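You operate a simulated robot arm through the tools that you are given. There is no shell and no other tool. Be economical: measure what you need, move in short steps, check, and stop when the job is done.

Carry out the task below with a simulated robot arm. There is one attempt and no reset: what you move stays moved.

TASK
Put the orange line back in use at 4 bar.
Fine: cap off onto the ledge, hose plugged in before its valve opens.
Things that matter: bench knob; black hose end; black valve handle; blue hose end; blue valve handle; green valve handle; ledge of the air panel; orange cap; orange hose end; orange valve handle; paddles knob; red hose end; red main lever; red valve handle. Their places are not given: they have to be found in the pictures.

The check looks at the end state, three seconds after you hand in, the way a careful person would. Anything else that was tipped, shoved, dropped, spilled or broken makes it a failure. A push-on lid holds only when it is set on centred and level and pressed home; a screw cap is set on level and turned clockwise until tight.

THE ROBOT
A 7-joint arm with a two-finger parallel gripper, fixed in place. Base frame: the origin is at the foot of the arm, x ahead of it, y to its left, z up; the work surface is at about z = 80. Readings come in cm, degrees, newtons and seconds.
With the tool pointing down near the work surface it reaches from about 24 to 68 cm from the base axis. Its first joint turns from -66.0 to 66.0 degrees. Payload 2.4 kg.
The tool frame sits at the grasp point between the pads (the TCP): z along the fingers, y along the line on which they close. The tips reach 3 cm beyond it. The gripper opens to 9.4 cm. The fingers are 2.8 cm wide and 1 cm thick; the gripper's body (5 by 9.6 cm) begins 5.5 cm behind the TCP.
Orientation is told as [roll, pitch, yaw] about the base's x, y, z axes, in that order, counted from this pose: with the fingers straight down and closing along the base's y, the tool's x points along the base's -x, its y along +y and its z along -z.

THE INTERFACE
- The arm moves only by the tool apply_moves. Its argument "steps" is text: rows parted by semicolons, each of 7 numbers parted by spaces: the shift along the base's x, y, z in cm, then the turn, a rotation vector about the base's x, y, z in degrees, then the opening in per cent of the stroke, from 0 (shut) to 100 (fully open). In form: tx ty tz ax ay az claw; .... A call has 1 to 8 rows; each row shifts and turns the commanded pose from where the row before left it. Rows are played at 5 a second. More than 5 cm and 8.6 degrees between two rows, or a gripper value outside its range, and nothing of the call is played. A pose out of reach is approached as far as the arm can. The call stops where the force on the tool passes 90 N (or 10 N more than at its start, if that is more) or the arm is blocked; 0.2 s more then pass. The fingers move at their own pace (about 15.3 cm/s each) and stop on an object; they squeeze with about 32 N. The grip force told is the motor's: it shows also when the fingers shut on nothing. Time passes only in rows, and 0.2 s behind the last, so rows that do not move let the fingers close. It gives the time, the measured TCP pose, the force on the tool (base axes), the opening and the grip force at its end, in the units of the frame above (readings bear some noise), with the torque about the TCP (base axes, N m) and any sound that the robot's microphone picked up, and new pictures: "show" is both (left out), scene, wrist or none.
- Cameras (640 x 400 px; columns grow to the right, rows downward): "scene" is fixed at [5.42, 49.44, 144.67]; the picture's right is [-0.52, -0.85, 0.00], its down [-0.48, 0.29, -0.83] and it looks along [0.71, -0.43, -0.56] (base axes); focal length 262 px, centre (320, 200). "wrist" rides on the gripper at [7.6, 1.4, -10.2] in the tool frame; the picture's right is [-0.18, 0.98, 0.00], its down [-0.75, -0.14, -0.64] and it looks along [-0.63, -0.12, 0.77] (tool axes); focal length 243 px, centre (320, 200).
- locate(camera, pixels): for up to 12 pixels [column, row] of the newest picture of that camera ("zoom" is the newest enlarged one), the place [x, y, z] in the base frame of the surface seen there, good to about 0.2 cm. The clock stands still meanwhile.
- close_up(camera, box): a new picture of the part [left, top, right, bottom] of that camera's present view, enlarged. The clock stands still meanwhile.
- hand_in(): hands the job in; it is judged then, once.

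Go step by step. Measure first, check grasps and placings, and put right what went wrong. The budget is 80 turns and 200 pictures, counting those below and the enlarged ones. Unless the task says otherwise, let go and move clear before handing in, and close with one line.

The tools are called after "Emit:" as name(argument=value, ...) on one line, values as JSON. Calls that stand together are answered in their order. apply_moves: Moves the arm, as the interface text tells. Its arguments: {"type":"object","properties":{"steps":{"type":"string"},"show":{"type":"string","enum":["both","scene","wrist","none"]}},"required":["steps"]} The other tools are called the same way: locate (camera, pixels) gives the place of the surface under pixels of a picture; close_up (camera, box) takes an enlarged picture of a part of a camera's view; hand_in () hands the job in.

At the start:

```text
clock: 0.0
tcp_pos: [40.38, 7.86, 131.62]
tcp_rot: [0.0, 0.0, -0.1]
contact_force: [-0.1, -0.1, -0.5]
wrist_torque: [0.0, 0.04, -0.04]
finger_gap: 9.4
gripper_force: 0.1
```

scene: 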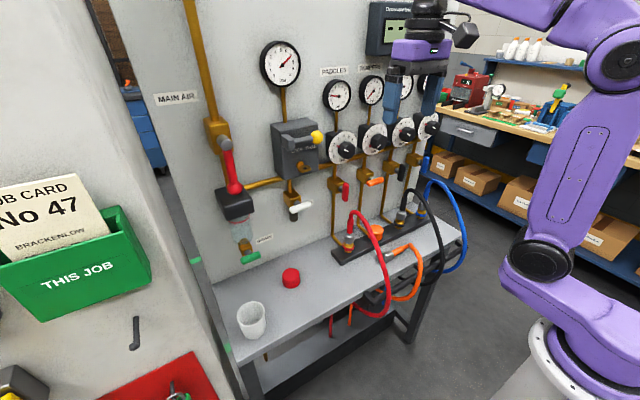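
wrist: 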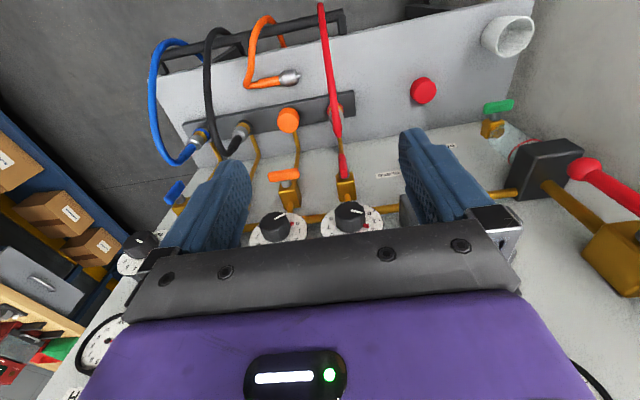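

The panel, orange cap (~375,231) and loose orange hose end (~388,255) are visible in the scene; I'll enlarge the panel to read the labels and dials.

Emit:
close_up(camera="scene", box=[300, 50, 460, 150])

Emit:
close_up(camera="scene", box=[310, 160, 470, 300])

Emit:
close_up(camera="scene", box=[150, 80, 340, 280])

Emit:
close_up(camera="wrist", box=[140, 0, 460, 250])

Emit:
close_up(camera="scene", box=[0, 160, 220, 400])

```text
4.00 times, centred on (380, 100) of scene
```

zoom: 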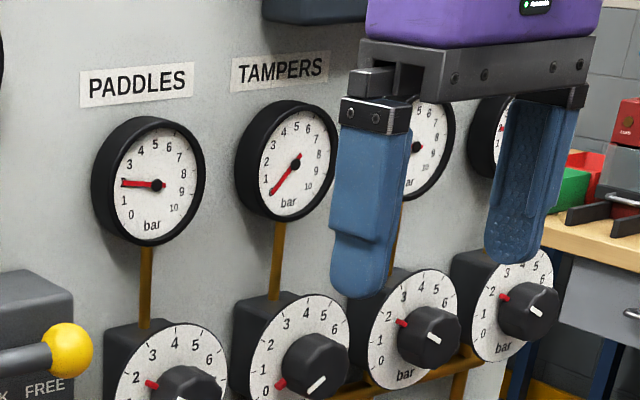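

```text
2.86 times, centred on (390, 230) of scene
```

zoom: 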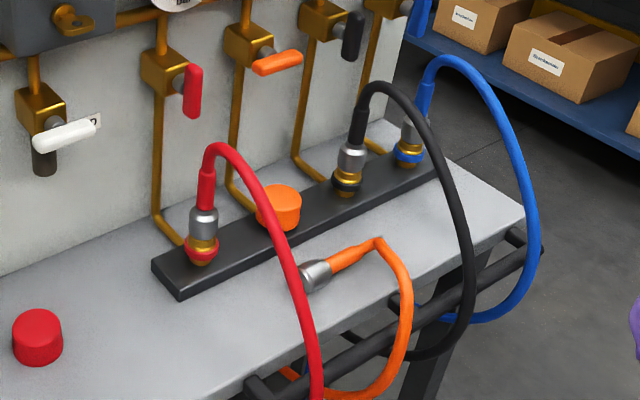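

```text
2.00 times, centred on (245, 180) of scene
```

zoom: 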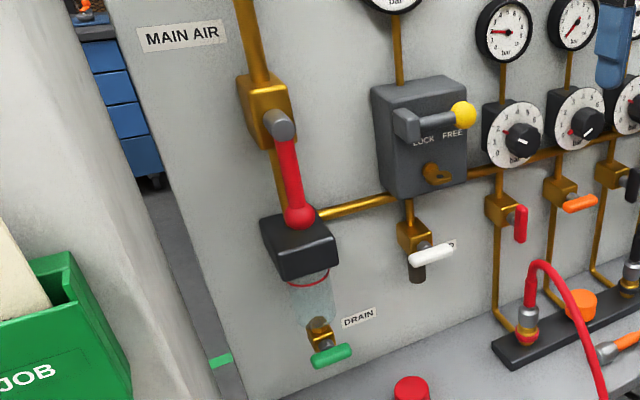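

```text
1.60 times, centred on (300, 125) of wrist
```

zoom: 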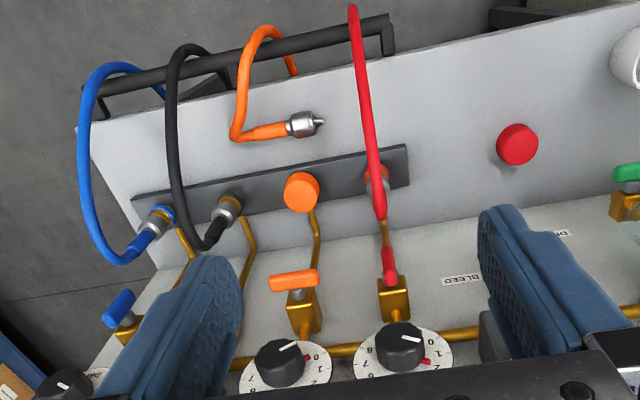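

```text
1.67 times, centred on (110, 280) of scene
```

zoom: 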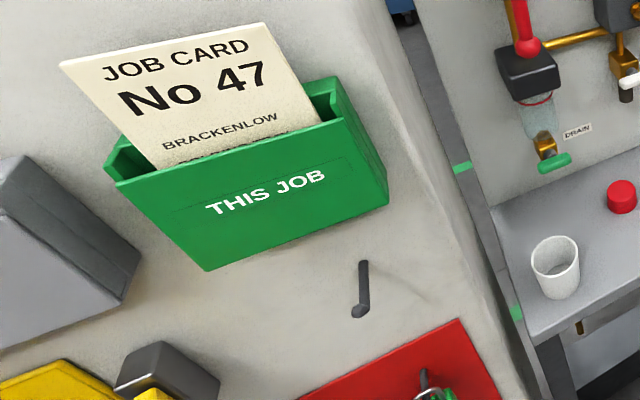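

Red valve is open, orange shut, main lever lies along its pipe. I'll locate key points on the panel and ledge.

Emit:
locate(camera="scene", pixels=[[376, 226], [388, 257], [400, 250], [348, 238], [397, 215], [375, 182], [345, 190], [378, 138], [347, 150], [291, 276], [290, 205], [440, 230]])

Emit:
locate(camera="wrist", pixels=[[288, 120], [290, 77], [270, 80], [298, 77], [284, 175], [280, 218], [345, 210], [310, 145], [345, 188], [248, 125], [338, 105], [200, 125]])

Emit:
close_up(camera="scene", box=[250, 20, 450, 145])

```text
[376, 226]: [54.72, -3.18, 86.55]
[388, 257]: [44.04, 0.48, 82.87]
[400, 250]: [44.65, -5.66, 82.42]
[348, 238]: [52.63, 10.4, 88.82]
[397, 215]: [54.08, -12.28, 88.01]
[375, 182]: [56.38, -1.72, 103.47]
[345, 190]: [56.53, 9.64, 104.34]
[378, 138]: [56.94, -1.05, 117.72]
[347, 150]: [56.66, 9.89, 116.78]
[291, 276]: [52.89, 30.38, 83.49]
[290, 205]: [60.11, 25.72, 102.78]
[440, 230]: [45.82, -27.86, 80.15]
```

```text
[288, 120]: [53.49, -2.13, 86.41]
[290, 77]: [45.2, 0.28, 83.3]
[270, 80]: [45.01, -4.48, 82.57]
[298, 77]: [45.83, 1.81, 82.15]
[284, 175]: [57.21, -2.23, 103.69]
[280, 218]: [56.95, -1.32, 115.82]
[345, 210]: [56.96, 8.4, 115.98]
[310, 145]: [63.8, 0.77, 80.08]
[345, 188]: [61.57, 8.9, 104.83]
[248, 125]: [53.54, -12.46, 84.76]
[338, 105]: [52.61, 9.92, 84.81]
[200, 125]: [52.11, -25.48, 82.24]
```

```text
3.20 times, centred on (350, 82) of scene
```

zoom: 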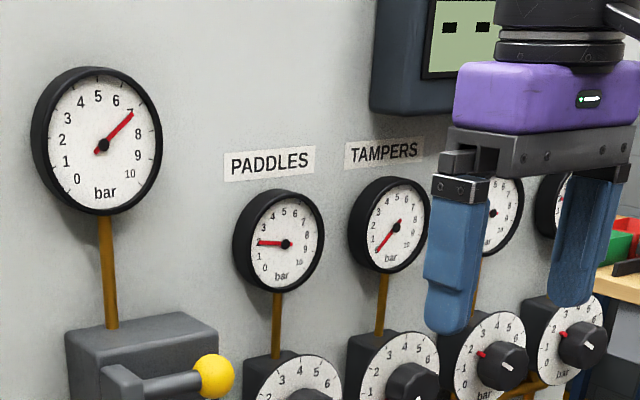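

Panel face x≈64, spacing 11 cm, supply gauge 7 bar. I'll pull the arm back to see knobs and labels clearly.

Emit:
apply_moves(steps="-4 -2 0 0 0 0 100;-4 -2 0 0 0 0 100;-4 -2 0 0 0 0 100;0 -3 0 0 0 0 100")

```text
clock: 1.0
tcp_pos: [28.49, -1.21, 131.64]
tcp_rot: [0.1, 0.0, 0.0]
contact_force: [-0.4, 0.7, 0.3]
wrist_torque: [0.0, -0.02, -0.02]
finger_gap: 9.38
gripper_force: 0.0
```

scene: 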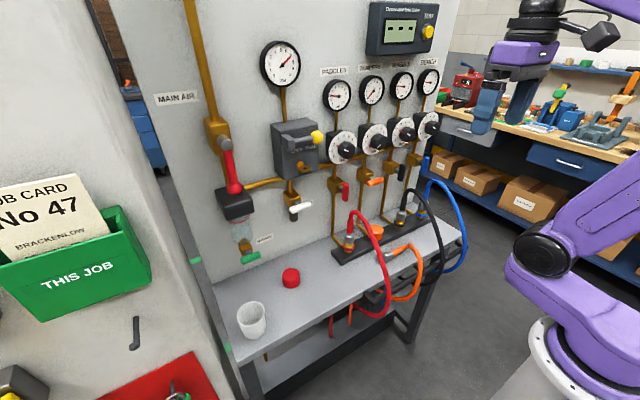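
wrist: 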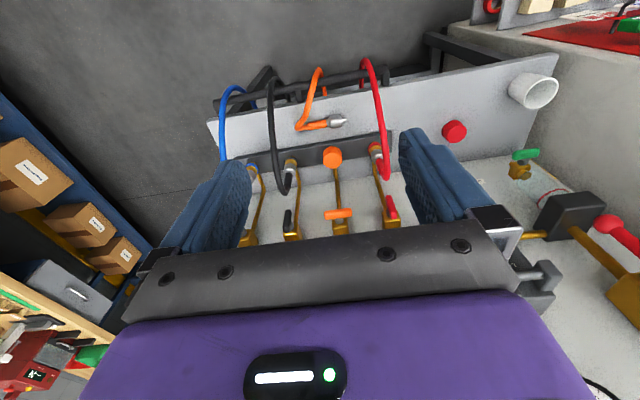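

Emit:
close_up(camera="scene", box=[310, 60, 450, 160])

Emit:
close_up(camera="scene", box=[350, 0, 450, 60])

Emit:
close_up(camera="scene", box=[320, 110, 400, 160])

Emit:
close_up(camera="scene", box=[260, 110, 350, 190])

Emit:
close_up(camera="scene", box=[320, 150, 448, 230])

```text
4.00 times, centred on (380, 110) of scene
```

zoom: 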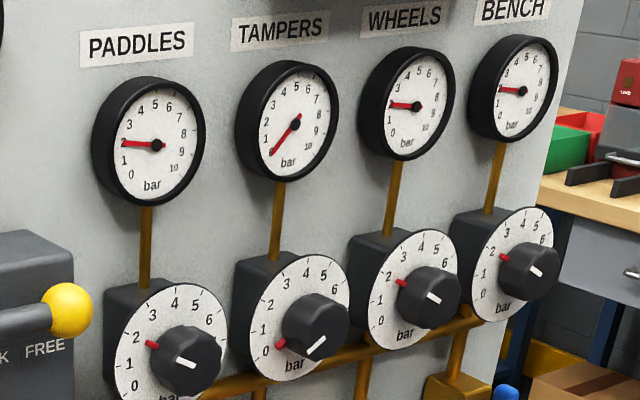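

```text
6.40 times, centred on (400, 30) of scene
```

zoom: 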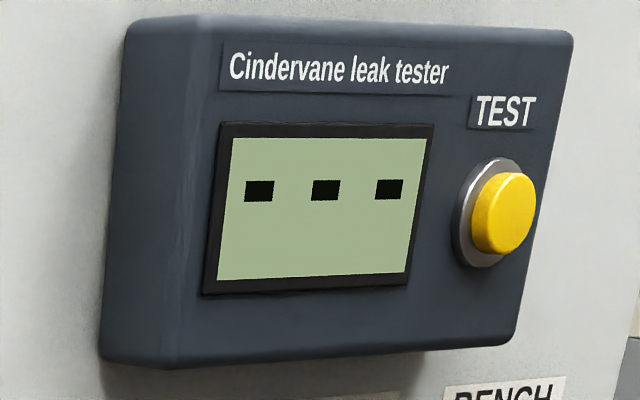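

```text
8.00 times, centred on (360, 135) of scene
```

zoom: 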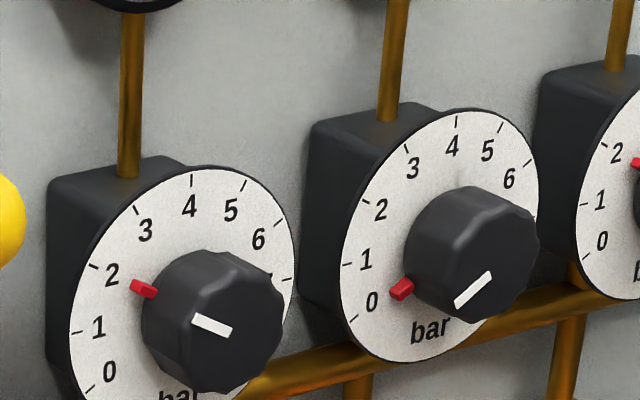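

```text
5.00 times, centred on (305, 150) of scene
```

zoom: 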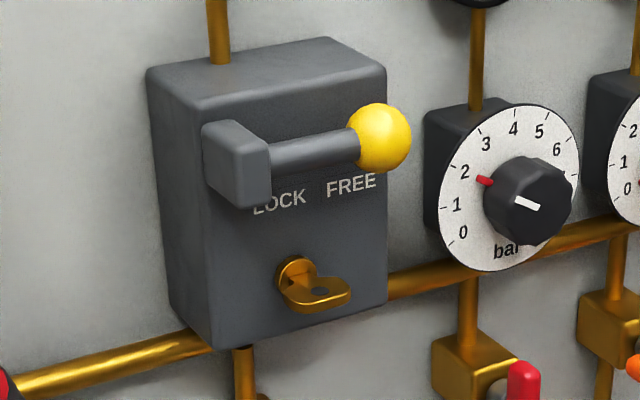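

```text
5.00 times, centred on (384, 190) of scene
```

zoom: 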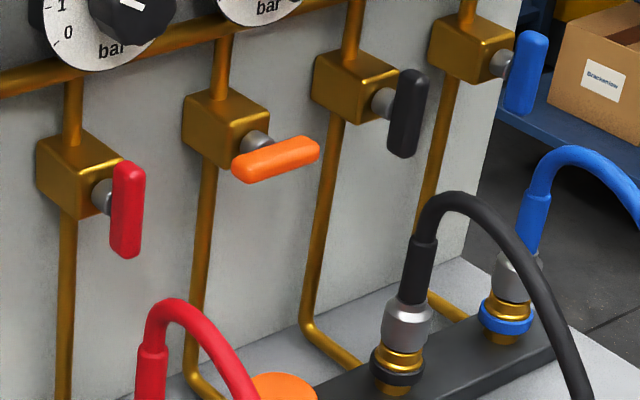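

Orange line = TAMPERS, set at 0 with pointer lower-left; 4 is at the top of the dial. Let me measure the hose arcs and details before approaching.

Emit:
close_up(camera="scene", box=[320, 200, 420, 280])

Emit:
locate(camera="scene", pixels=[[352, 214], [365, 214], [376, 229], [383, 250], [388, 285], [386, 305], [408, 192], [422, 192], [437, 213], [440, 250], [418, 262], [412, 290]])

Emit:
locate(camera="scene", pixels=[[377, 224], [371, 231], [384, 230], [377, 239], [389, 258], [386, 254], [396, 253], [367, 184], [383, 180], [371, 141], [381, 139], [376, 135]])

```text
5.00 times, centred on (370, 240) of scene
```

zoom: 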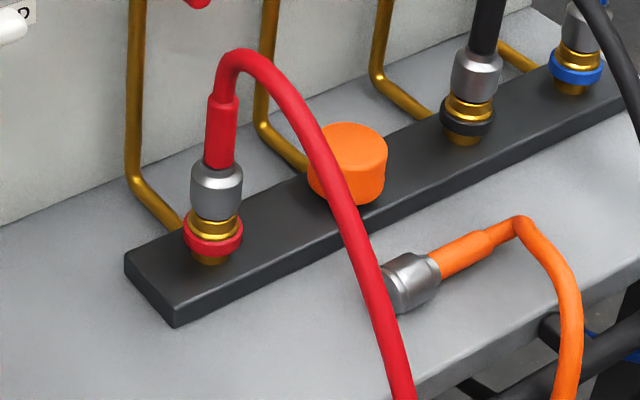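

```text
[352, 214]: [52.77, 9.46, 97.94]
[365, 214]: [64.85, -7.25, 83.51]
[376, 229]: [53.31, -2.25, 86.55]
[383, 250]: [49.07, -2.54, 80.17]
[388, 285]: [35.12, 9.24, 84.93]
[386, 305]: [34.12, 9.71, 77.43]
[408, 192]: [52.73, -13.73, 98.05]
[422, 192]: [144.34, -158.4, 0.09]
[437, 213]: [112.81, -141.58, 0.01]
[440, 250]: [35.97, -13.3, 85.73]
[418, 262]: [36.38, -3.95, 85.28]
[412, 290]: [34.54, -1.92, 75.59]
```

```text
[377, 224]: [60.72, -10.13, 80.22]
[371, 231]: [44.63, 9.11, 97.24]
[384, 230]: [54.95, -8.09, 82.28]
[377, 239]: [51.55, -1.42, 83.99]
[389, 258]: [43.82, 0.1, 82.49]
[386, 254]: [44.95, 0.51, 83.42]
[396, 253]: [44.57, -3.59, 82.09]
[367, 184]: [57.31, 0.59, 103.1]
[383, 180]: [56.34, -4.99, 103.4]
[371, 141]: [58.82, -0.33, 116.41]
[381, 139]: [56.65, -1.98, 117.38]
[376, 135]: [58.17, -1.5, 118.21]
```

Red hose arcs in the plane y≈9.3, black at y≈-13.5; the cap is around (53.4,-1.6,85). I'll come in between them tilted ~40° forward, checking on the way.

Emit:
apply_moves(steps="2 0 -4 0 -8 0 100;2 0 -4 0 -8 0 100;2 0 -4 0 -8 0 100;2 0 -4 0 -8 0 100;2 0 -4 0 -8 0 100;2 0 -4 0 0 0 100;2 0 -4 0 0 0 100;2 0 -4 0 0 0 100")

```text
clock: 2.8
tcp_pos: [44.05, -2.32, 100.44]
tcp_rot: [-1.1, -36.1, -2.2]
contact_force: [0.9, 1.3, 1.4]
wrist_torque: [-0.11, 0.1, 0.0]
finger_gap: 9.42
gripper_force: 0.1
out of reach, approached as far as the arm can: row 5
```

scene: 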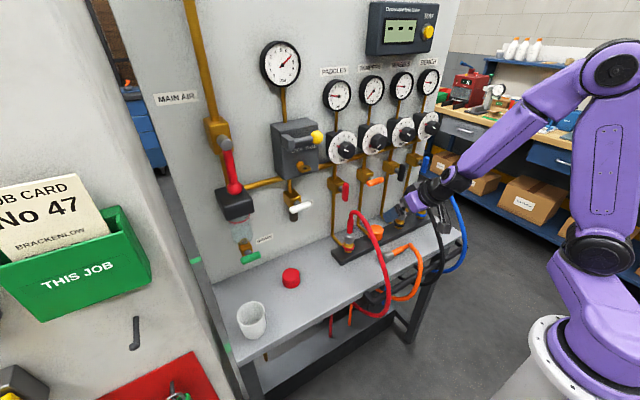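
wrist: 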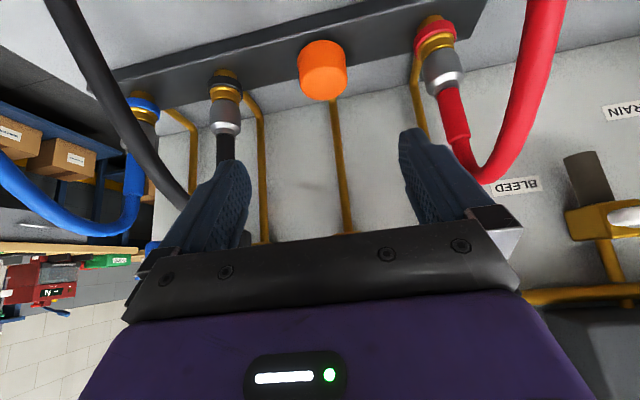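

The cap is well seen at (323,70) wrist; measuring it and enlarging.

Emit:
locate(camera="wrist", pixels=[[310, 82], [325, 88], [342, 82], [325, 97], [322, 50], [300, 72], [346, 72], [312, 55], [226, 78], [436, 25]])

Emit:
close_up(camera="wrist", box=[280, 20, 370, 120])

```text
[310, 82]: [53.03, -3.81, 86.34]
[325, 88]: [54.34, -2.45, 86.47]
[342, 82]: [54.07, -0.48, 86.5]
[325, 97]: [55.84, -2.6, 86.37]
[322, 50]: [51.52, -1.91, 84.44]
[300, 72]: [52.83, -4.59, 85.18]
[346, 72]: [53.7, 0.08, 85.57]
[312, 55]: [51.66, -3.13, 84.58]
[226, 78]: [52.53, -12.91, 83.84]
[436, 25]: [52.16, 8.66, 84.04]
```

```text
4.00 times, centred on (325, 70) of wrist
```

zoom: 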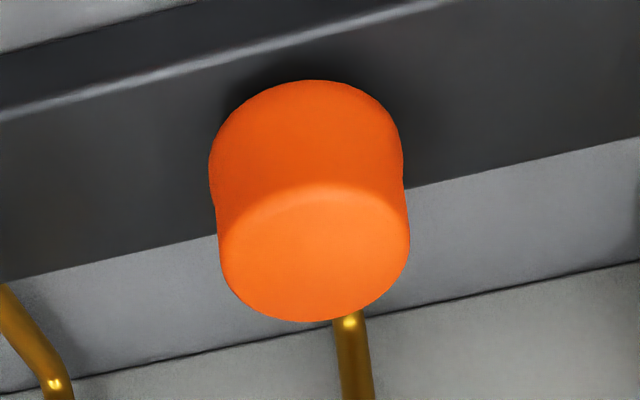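

Cap is ~4.5 cm wide, centred (53.7,-2.3), top z 86.4, smooth push-on type. Descend astride it.

Emit:
apply_moves(steps="2.3 0 -3.5 0 0 0 100;2.3 0 -3.5 0 0 0 100;2.3 0 -3.5 0 0 0 100;1.5 0 -2.3 0 0 0 100;0 0 0 0 0 0 100")

```text
clock: 4.0
tcp_pos: [52.58, -2.27, 87.8]
tcp_rot: [-1.2, -36.9, -0.5]
contact_force: [0.7, 0.8, -0.8]
wrist_torque: [0.02, 0.0, -0.01]
finger_gap: 9.4
gripper_force: 0.2
```

scene: 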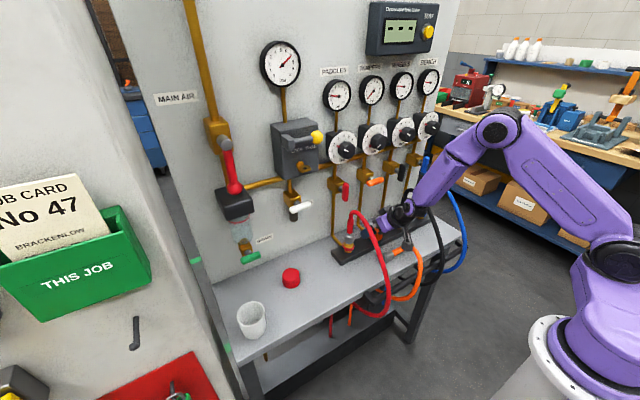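
wrist: 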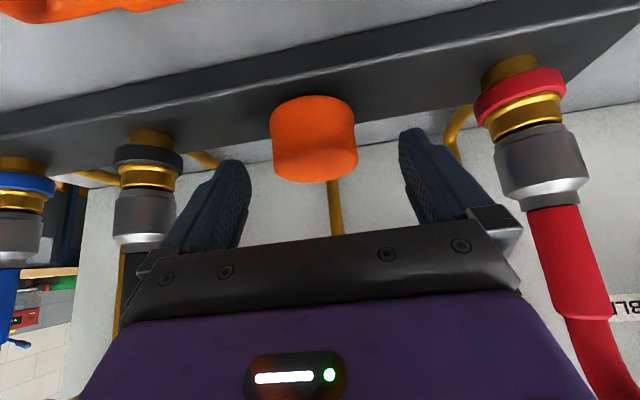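

Fingers straddle the cap at (313,140). Down a little more and close.

Emit:
apply_moves(steps="0.4 0 -1.5 0 0 0 100;0 0 0 0 0 0 100;0 0 0 0 0 0 0;0 0 0 0 0 0 0;0 0 0 0 0 0 0")

```text
clock: 5.2
tcp_pos: [52.88, -2.14, 86.38]
tcp_rot: [-1.4, -36.9, -0.5]
contact_force: [0.5, -0.8, 0.1]
wrist_torque: [-0.01, 0.03, -0.01]
finger_gap: 5.39
gripper_force: 31.6
```

scene: 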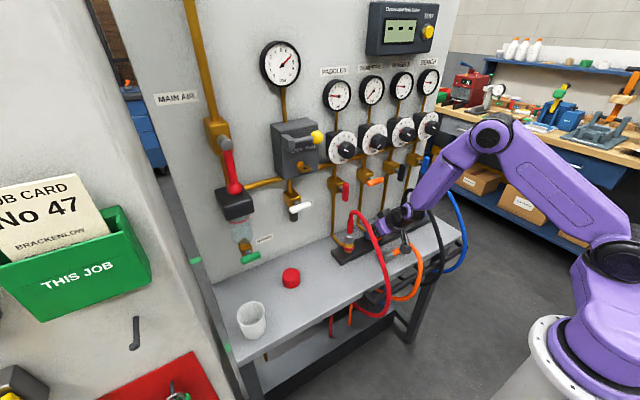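
wrist: 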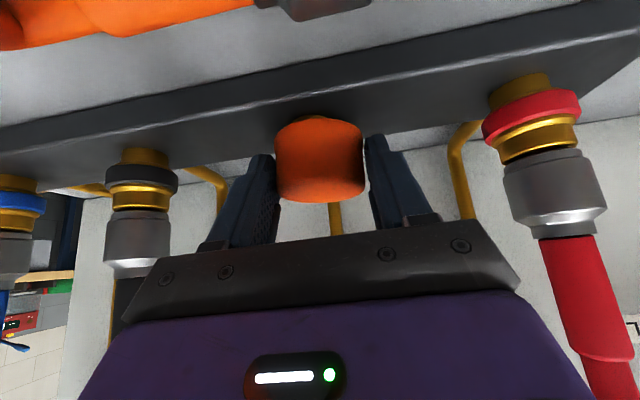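

Gripped at 5.4 cm. Pull up in small steps.

Emit:
apply_moves(steps="0 0 0.4 0 0 0 0;0 0 0.4 0 0 0 0;0 0 0.4 0 0 0 0;0 0 0.4 0 0 0 0", show="wrist")

```text
clock: 6.2
tcp_pos: [53.02, -2.02, 87.92]
tcp_rot: [-1.3, -36.9, -0.5]
contact_force: [0.1, 0.9, -0.2]
wrist_torque: [-0.02, -0.03, -0.03]
finger_gap: 5.4
gripper_force: 32.2
```

wrist: 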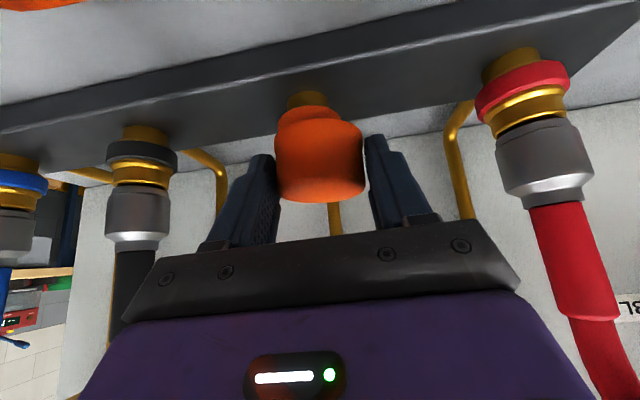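

The cap is coming off cleanly. Lift it up, back and across toward free ledge at about (48,20).

Emit:
apply_moves(steps="0 0 2 0 0 0 0;-1 0 3.5 0 0 0 0;-2 0 4 0 0 0 0;-2 0 4 0 0 0 0;-1 0 4 0 0 0 0;0 4 3 0 0 0 0;0 4.5 0 0 0 0 0;0 4.5 0 0 0 0 0", show="scene")

Emit:
apply_moves(steps="0 4.5 0 0 0 0 0;0 4.5 0 0 0 0 0;0 0 0 0 0 0 0")

```text
clock: 8.0
tcp_pos: [46.92, 10.87, 108.75]
tcp_rot: [-1.3, -36.9, -0.5]
contact_force: [-0.6, -0.2, -1.4]
wrist_torque: [-0.03, -0.04, -0.02]
finger_gap: 5.35
gripper_force: 31.7
```

scene: 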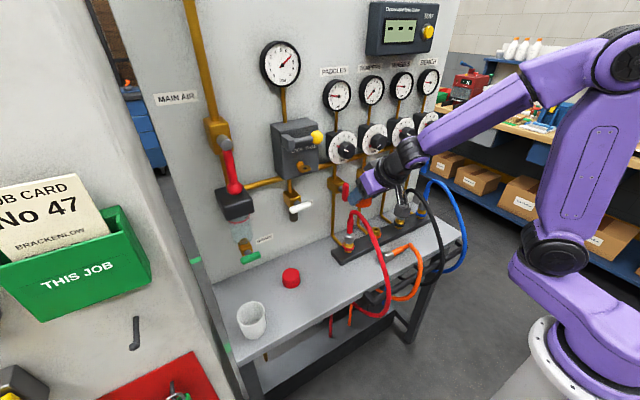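

```text
clock: 8.8
tcp_pos: [47.02, 19.92, 108.61]
tcp_rot: [-1.3, -37.0, -0.7]
contact_force: [0.6, 1.0, 0.0]
wrist_torque: [0.0, -0.02, 0.02]
finger_gap: 5.34
gripper_force: 32.1
```

scene: 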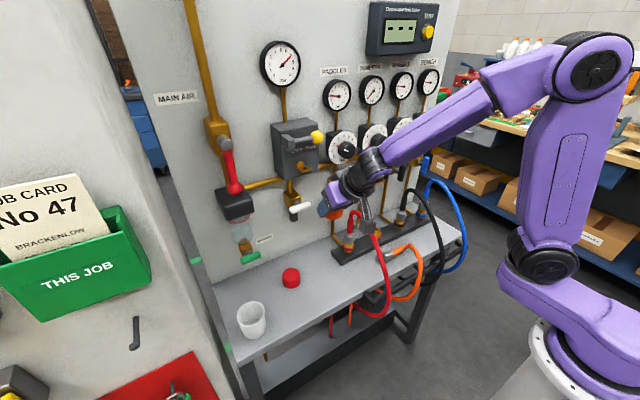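
wrist: 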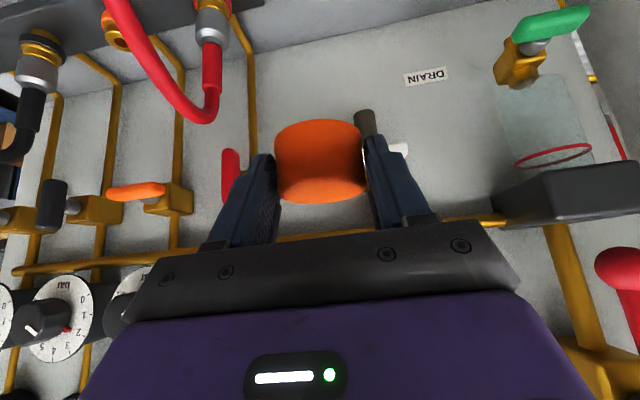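

Cap held level. Descend over the free ledge at about (50,20).

Emit:
apply_moves(steps="2 0 -4 0 0 0 0;0 0 -4.5 0 0 0 0;0 0 -4.5 0 0 0 0;0 0 -4.5 0 0 0 0;0 0 -3.5 0 0 0 0;0 0 0 0 0 0 0")

```text
clock: 10.2
tcp_pos: [48.95, 20.07, 87.38]
tcp_rot: [-1.2, -36.9, -0.5]
contact_force: [0.0, -1.2, 0.2]
wrist_torque: [0.03, 0.04, -0.02]
finger_gap: 5.34
gripper_force: 31.6
```

scene: 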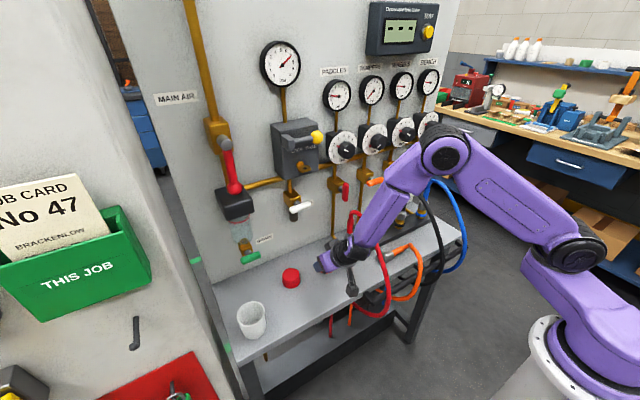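
wrist: 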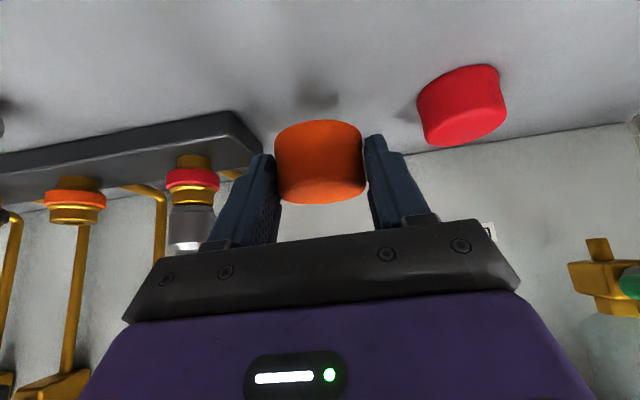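

Cap bottom is ≈3.4 cm below the TCP, so it should touch at z≈83.6. Lower carefully.

Emit:
apply_moves(steps="0 0 -2 0 0 0 0;0 0 -1 0 0 0 0;0 0 -0.4 0 0 0 0;0 0 -0.3 0 0 0 0;0 0 0 0 0 0 0")

```text
clock: 11.4
tcp_pos: [49.03, 19.94, 83.65]
tcp_rot: [-1.3, -36.9, -0.4]
contact_force: [-0.6, -0.9, -0.5]
wrist_torque: [0.02, 0.0, 0.0]
finger_gap: 5.29
gripper_force: 32.3
```

scene: 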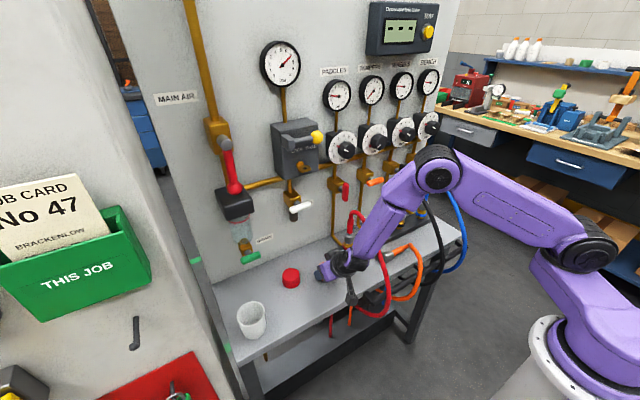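
wrist: 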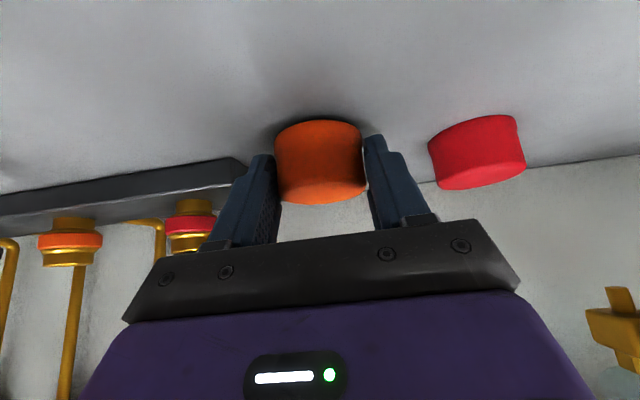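

Almost touching, no force yet; go down a few more millimetres until contact, then open and lift.

Emit:
apply_moves(steps="0 0 -0.2 0 0 0 0;0 0 -0.15 0 0 0 0;0 0 0 0 0 0 0", show="wrist")

```text
clock: 12.2
tcp_pos: [49.23, 20.06, 83.4]
tcp_rot: [-1.1, -36.9, -0.5]
contact_force: [0.0, -0.5, -0.2]
wrist_torque: [-0.01, 0.01, 0.01]
finger_gap: 5.28
gripper_force: 31.7
```

wrist: 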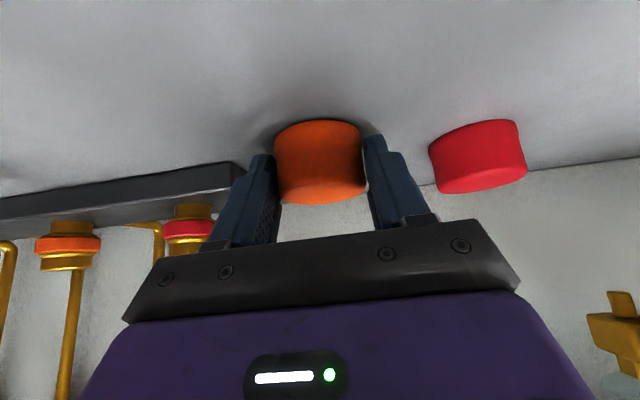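

Emit:
locate(camera="wrist", pixels=[[318, 192], [300, 190], [320, 124], [310, 110], [480, 180]])

```text
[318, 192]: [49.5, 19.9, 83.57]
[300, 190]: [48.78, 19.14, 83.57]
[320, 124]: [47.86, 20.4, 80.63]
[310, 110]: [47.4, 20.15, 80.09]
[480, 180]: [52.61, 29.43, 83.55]
```

Cap top 83.57 equals the resting red cap's: it's on the ledge. Release and withdraw.

Emit:
apply_moves(steps="0 0 0 0 0 0 85;0 0 0 0 0 0 85;-1 0 2 0 0 0 85;-2 0 4 0 0 0 85;-2 0 4.5 0 0 0 100;-1 0 4.5 0 0 0 100;-1 0 4.5 0 0 0 100;-1 -3 3 0 0 0 100")

```text
clock: 14.0
tcp_pos: [40.83, 16.99, 105.87]
tcp_rot: [-1.3, -37.0, -0.5]
contact_force: [0.5, -0.6, 0.2]
wrist_torque: [-0.01, -0.02, -0.03]
finger_gap: 9.4
gripper_force: 0.1
```

scene: 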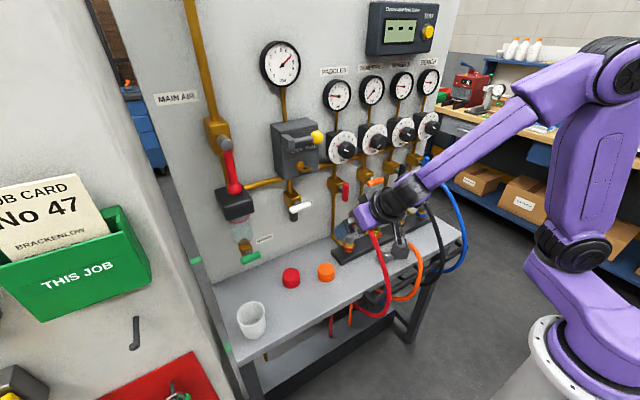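
wrist: 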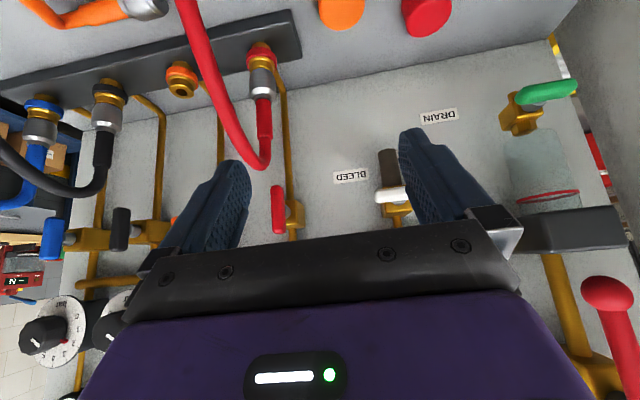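

Cap stands upright on the ledge at scene (326,271). Now test how far the tool can tilt forward (needed for the hose), in free space.

Emit:
apply_moves(steps="0 -4 0 0 -8 0 100;0 -4 0 0 -8 0 100;0 -4 0 0 -8 0 100;0 -4 0 0 -8 0 100;0 -2 0 0 0 0 100", show="wrist")

```text
clock: 15.2
tcp_pos: [41.76, -0.36, 105.93]
tcp_rot: [-0.4, -68.9, -1.2]
contact_force: [-0.6, 0.1, 0.2]
wrist_torque: [0.03, -0.01, 0.0]
finger_gap: 9.39
gripper_force: 0.1
out of reach, approached as far as the arm can: row 5
```

wrist: 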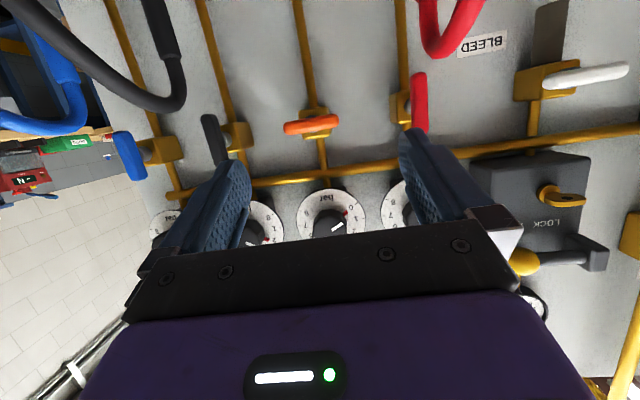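

Tilt −69° works here. Now run the reverse of the planned "stand the hose up" rotation (120° about (1,1,−1)) to reach the pickup orientation, checking feasibility in free space.

Emit:
apply_moves(steps="0 0 0 4.6 4.6 -4.6 100;0 0 0 4.6 4.6 -4.6 100;0 0 0 4.6 4.6 -4.6 100;0 0 0 4.6 4.6 -4.6 100;0 0 0 4.6 4.6 -4.6 100;0 0 0 4.6 4.6 -4.6 100;0 0 0 4.6 4.6 -4.6 100;0 0 0 4.6 4.6 -4.6 100", show="none")

Emit:
apply_moves(steps="0 0 0 4.6 4.6 -4.6 100;0 0 0 4.6 4.6 -4.6 100;0 0 0 4.6 4.6 -4.6 100;0 0 0 4.6 4.6 -4.6 100;0 0 0 4.6 4.6 -4.6 100;0 0 0 4.6 4.6 -4.6 100;0 0 0 4.6 4.6 -4.6 100;0 0 0 0 0 0 100")

```text
clock: 17.0
tcp_pos: [41.82, -0.5, 105.94]
tcp_rot: [19.1, -19.2, -55.6]
contact_force: [-0.3, 0.8, -0.7]
wrist_torque: [0.03, 0.0, 0.03]
finger_gap: 9.41
gripper_force: 0.0
```

```text
clock: 18.8
tcp_pos: [41.88, -0.5, 105.93]
tcp_rot: [-1.5, 20.8, -90.1]
contact_force: [0.2, 0.5, 0.3]
wrist_torque: [-0.01, -0.01, 0.03]
finger_gap: 9.38
gripper_force: 0.0
```

scene: 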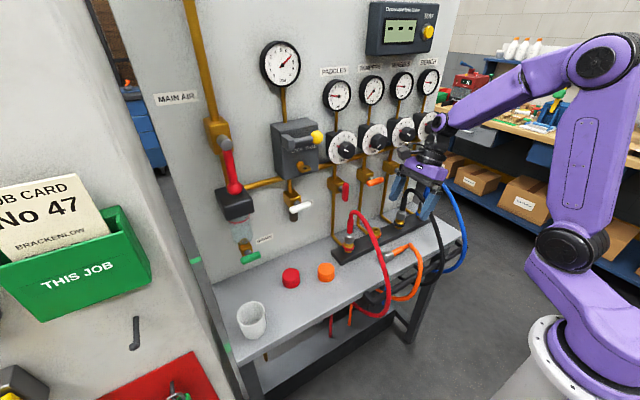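
wrist: 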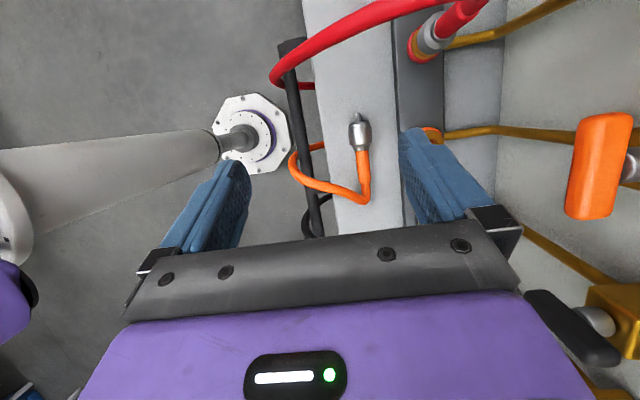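

Pickup orientation is reachable. Measure the hose end at wrist (360,135).

Emit:
close_up(camera="wrist", box=[310, 90, 410, 210])

Emit:
locate(camera="wrist", pixels=[[361, 118], [359, 127], [360, 136], [361, 147], [363, 160], [365, 175], [366, 190], [352, 136], [368, 136], [330, 150], [395, 120], [310, 60]])

```text
3.33 times, centred on (360, 150) of wrist
```

zoom: 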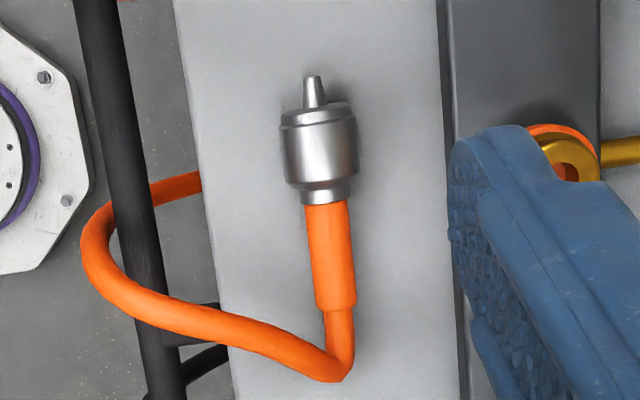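

```text
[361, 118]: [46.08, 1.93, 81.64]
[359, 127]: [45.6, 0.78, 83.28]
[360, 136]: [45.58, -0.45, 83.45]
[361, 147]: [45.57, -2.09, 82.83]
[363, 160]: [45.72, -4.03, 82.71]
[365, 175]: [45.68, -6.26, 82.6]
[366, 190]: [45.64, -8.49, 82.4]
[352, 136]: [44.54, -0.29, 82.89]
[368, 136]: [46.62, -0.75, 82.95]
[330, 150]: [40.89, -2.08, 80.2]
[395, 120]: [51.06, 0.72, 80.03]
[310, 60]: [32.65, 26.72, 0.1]
```

Collar centre ≈(45.6,-0.3,81.75), radius 1.65, axis along y. Descend to straddle it with opening ~60%.

Emit:
apply_moves(steps="2 -0.4 -4 0 0 0 60;1.7 -0.2 -4 0 0 0 60;0 0 -4 0 0 0 60;0 0 -4 0 0 0 60;0 0 -3 0 0 0 60;0 0 0 0 0 0 60")

```text
clock: 20.2
tcp_pos: [45.39, -1.17, 86.69]
tcp_rot: [-1.4, 20.8, -89.9]
contact_force: [-0.2, -0.5, 0.2]
wrist_torque: [-0.01, 0.0, 0.01]
finger_gap: 5.65
gripper_force: 0.0
```

scene: 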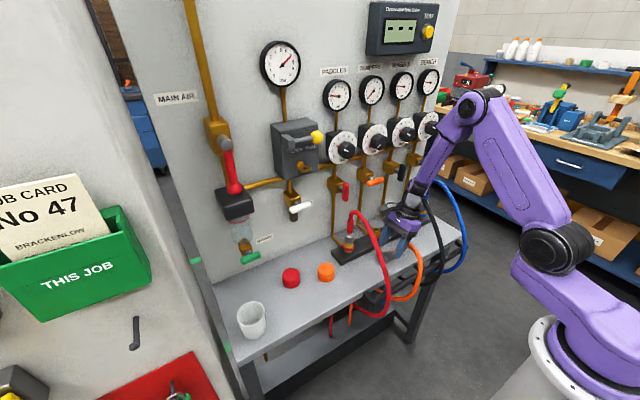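
wrist: 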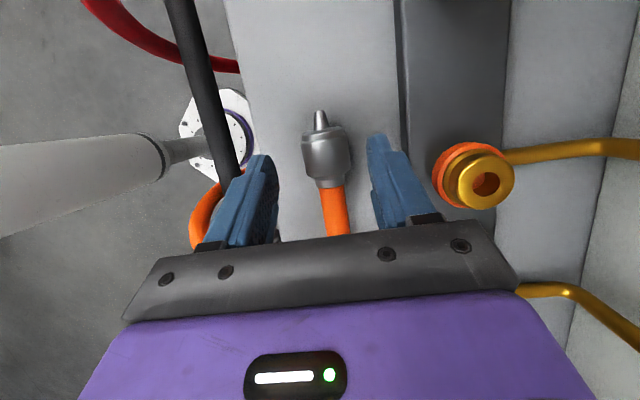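

Collar sits between the fingers at (327,150); the nipple shows at (486,182). Measure the nipple, then descend and grip.

Emit:
locate(camera="wrist", pixels=[[465, 181], [508, 182], [486, 161], [488, 206], [440, 178], [470, 146], [327, 150], [318, 118]])

Emit:
apply_moves(steps="0.1 0 -1.5 0 0 0 60;0 0 -1.25 0 0 0 60;0 0 0 0 0 0 60;0 0 0 0 0 0 0;0 0 0 0 0 0 0;0 0 0 0 0 0 0")

```text
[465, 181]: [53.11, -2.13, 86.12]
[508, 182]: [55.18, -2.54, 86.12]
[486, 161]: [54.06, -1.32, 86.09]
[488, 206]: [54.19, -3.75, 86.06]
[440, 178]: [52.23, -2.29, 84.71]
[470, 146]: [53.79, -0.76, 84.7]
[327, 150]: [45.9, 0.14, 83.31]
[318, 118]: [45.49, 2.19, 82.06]
```

```text
clock: 21.6
tcp_pos: [45.53, -1.1, 84.13]
tcp_rot: [-1.4, 20.8, -90.1]
contact_force: [-0.2, 0.2, 0.5]
wrist_torque: [-0.02, 0.0, -0.02]
finger_gap: 3.19
gripper_force: 32.0
```

scene: 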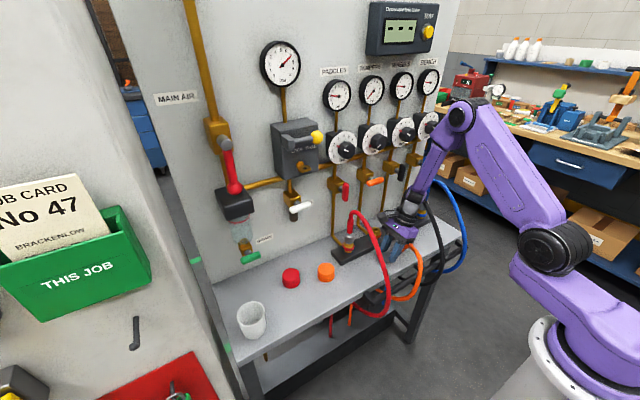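
wrist: 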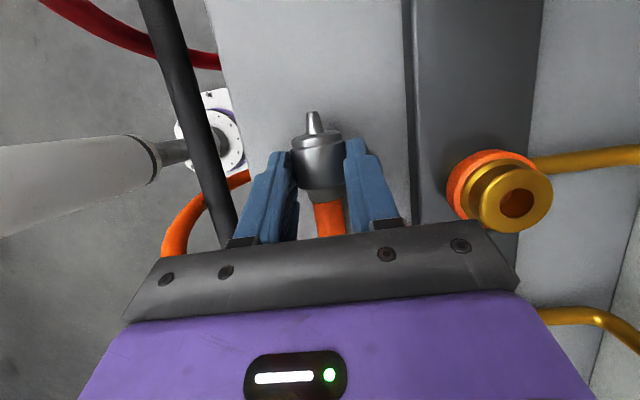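

Gripped (3.19 cm). Nipple top centre ≈(54.1,-2.4,86.1). Lift the hose end and check it follows.

Emit:
apply_moves(steps="0 0 2 0 0 0 0;0 0 3 0 0 0 0;0 0 3.5 0 0 0 0;0 0 3.5 0 0 0 0;0 0 0 0 0 0 0")

```text
clock: 22.8
tcp_pos: [45.42, -1.34, 96.3]
tcp_rot: [-1.5, 20.8, -90.1]
contact_force: [0.6, -0.5, -0.9]
wrist_torque: [-0.01, 0.02, 0.01]
finger_gap: 3.21
gripper_force: 32.1
```

scene: 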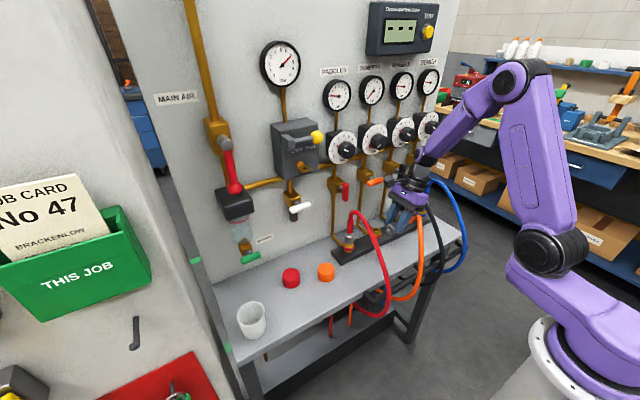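
wrist: 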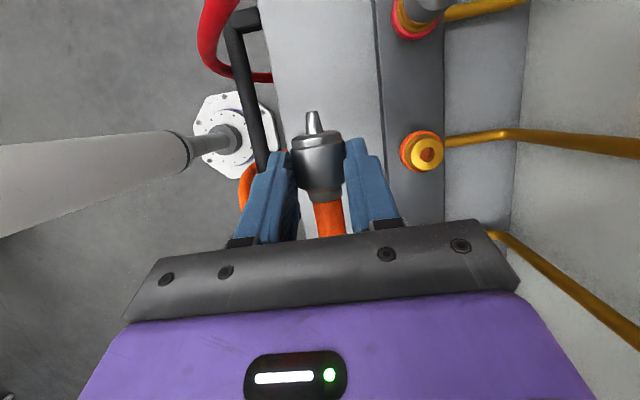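

The hose end follows. Now rotate it upright (mouth down), 15 steps.

Emit:
apply_moves(steps="0 0 0.5 -4.6 -4.6 4.6 0;0 0 0.5 -4.6 -4.6 4.6 0;0 0 0.5 -4.6 -4.6 4.6 0;0 0 0.5 -4.6 -4.6 4.6 0;0 0 0 -4.6 -4.6 4.6 0;0 0 0 -4.6 -4.6 4.6 0;0 0 0 -4.6 -4.6 4.6 0")

```text
clock: 24.4
tcp_pos: [45.55, -1.08, 98.06]
tcp_rot: [19.3, -19.4, -55.7]
contact_force: [-0.3, -0.5, -1.0]
wrist_torque: [0.0, 0.01, 0.0]
finger_gap: 3.22
gripper_force: 31.5
```

scene: 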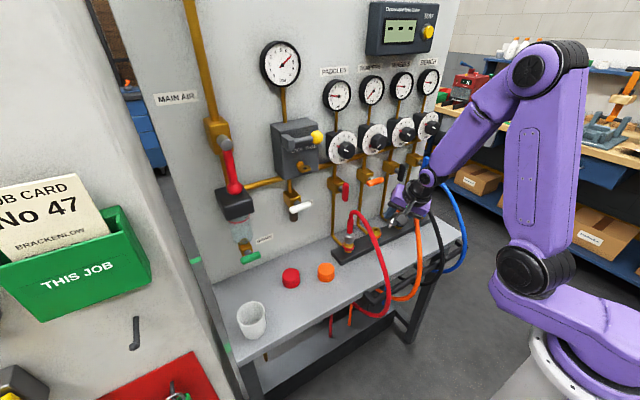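
wrist: 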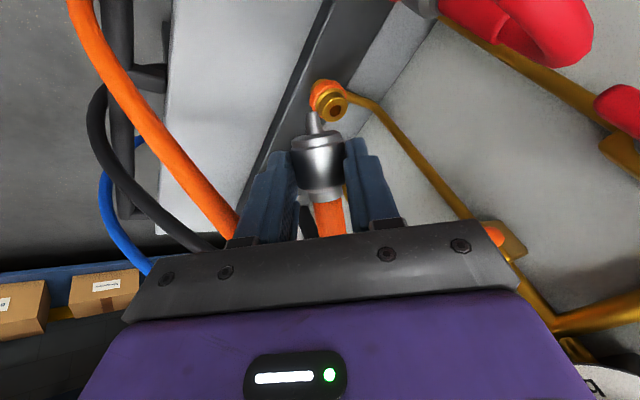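

Emit:
apply_moves(steps="0 0 0 -4.6 -4.6 4.6 0;0 0 0 -4.6 -4.6 4.6 0;0 0 0 -4.6 -4.6 4.6 0;0 0 0 -4.6 -4.6 4.6 0;0 0 0 -4.6 -4.6 4.6 0;0 0 0 -4.6 -4.6 4.6 0;0 0 0 -4.6 -4.6 4.6 0;0 0 0 -4.6 -4.6 4.6 0")

```text
clock: 26.2
tcp_pos: [45.75, -1.1, 98.22]
tcp_rot: [-0.8, -69.0, -0.8]
contact_force: [0.5, 0.8, -0.7]
wrist_torque: [0.04, 0.04, -0.02]
finger_gap: 3.2
gripper_force: 31.1
```

scene: 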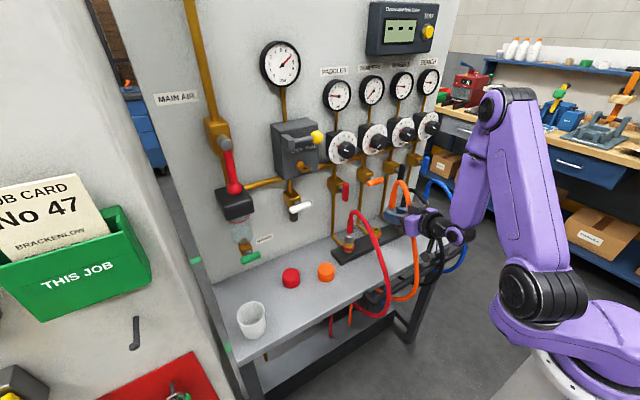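
wrist: 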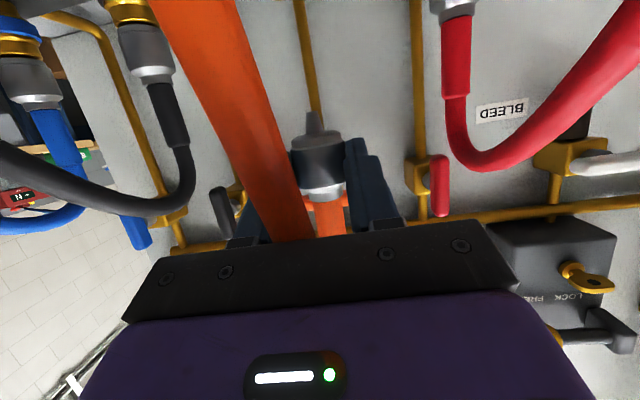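

Hose end appears upright. Enlarge to check verticality.

Emit:
close_up(camera="scene", box=[330, 160, 450, 270])

Emit:
locate(camera="wrist", pixels=[[313, 115], [312, 130], [318, 160], [320, 185], [328, 215], [300, 160], [335, 160], [125, 45], [455, 8]])

```text
3.64 times, centred on (390, 215) of scene
```

zoom: 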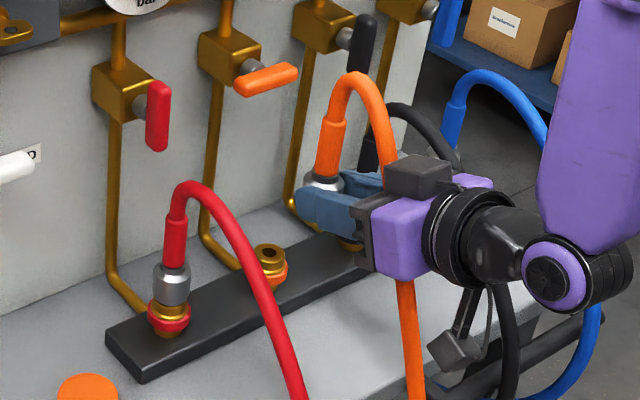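

```text
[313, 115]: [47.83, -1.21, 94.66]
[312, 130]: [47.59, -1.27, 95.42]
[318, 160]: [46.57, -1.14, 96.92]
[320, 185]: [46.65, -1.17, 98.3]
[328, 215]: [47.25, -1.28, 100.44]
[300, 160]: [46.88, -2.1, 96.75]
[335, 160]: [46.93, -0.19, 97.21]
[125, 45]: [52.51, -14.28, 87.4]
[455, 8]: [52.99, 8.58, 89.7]
```

Hose end vertical, axis at ≈(48.2,-1.15). Move over the nipple (54.1,-2.4), staying above it.

Emit:
apply_moves(steps="2 -0.4 0 0 0 0 0;2 -0.4 0 0 0 0 0;1.9 -0.4 -1 0 0 0 0;0 0 -2.5 0 0 0 0;0 0 0 0 0 0 0")

```text
clock: 27.4
tcp_pos: [51.72, -2.44, 94.87]
tcp_rot: [-0.7, -68.9, -1.1]
contact_force: [0.0, 0.6, -1.1]
wrist_torque: [0.04, 0.03, 0.01]
finger_gap: 3.16
gripper_force: 31.7
```

scene: 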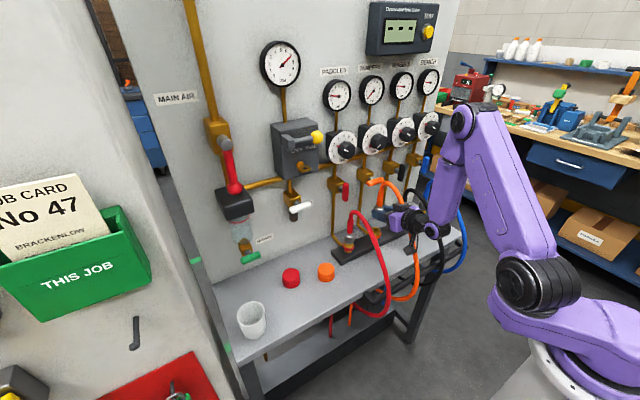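
wrist: 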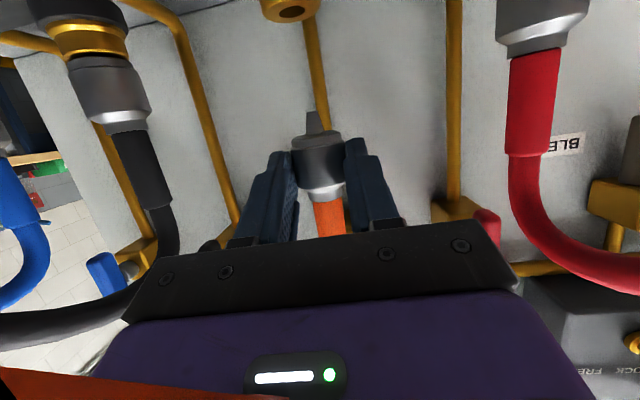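

Emit:
locate(camera="wrist", pixels=[[264, 6], [317, 4], [290, 20], [276, 17], [305, 15], [312, 113], [312, 128], [300, 160], [335, 160], [318, 160], [328, 220]])

Emit:
close_up(camera="wrist", box=[220, 0, 420, 240])

Emit:
close_up(camera="scene", box=[335, 170, 425, 270])

```text
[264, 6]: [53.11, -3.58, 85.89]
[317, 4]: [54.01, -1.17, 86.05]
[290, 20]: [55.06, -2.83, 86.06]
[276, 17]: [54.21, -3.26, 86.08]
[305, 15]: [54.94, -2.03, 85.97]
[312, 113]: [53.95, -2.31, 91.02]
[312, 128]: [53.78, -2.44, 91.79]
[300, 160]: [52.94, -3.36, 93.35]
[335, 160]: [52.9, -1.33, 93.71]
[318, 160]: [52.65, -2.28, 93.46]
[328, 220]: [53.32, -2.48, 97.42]
```

```text
1.67 times, centred on (320, 120) of wrist
```

zoom: 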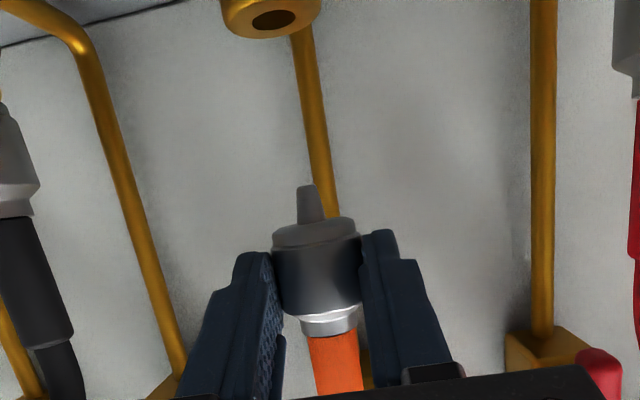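

```text
4.00 times, centred on (380, 220) of scene
```

zoom: 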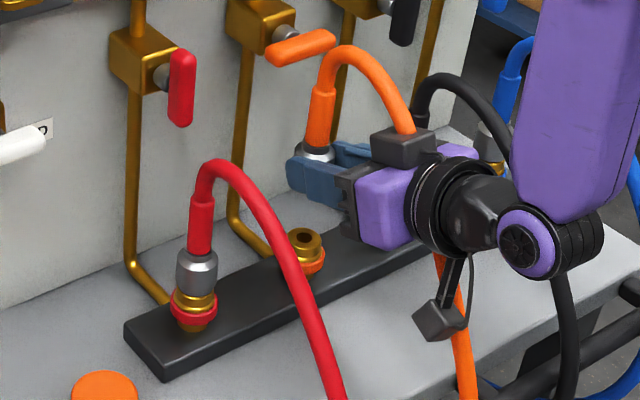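

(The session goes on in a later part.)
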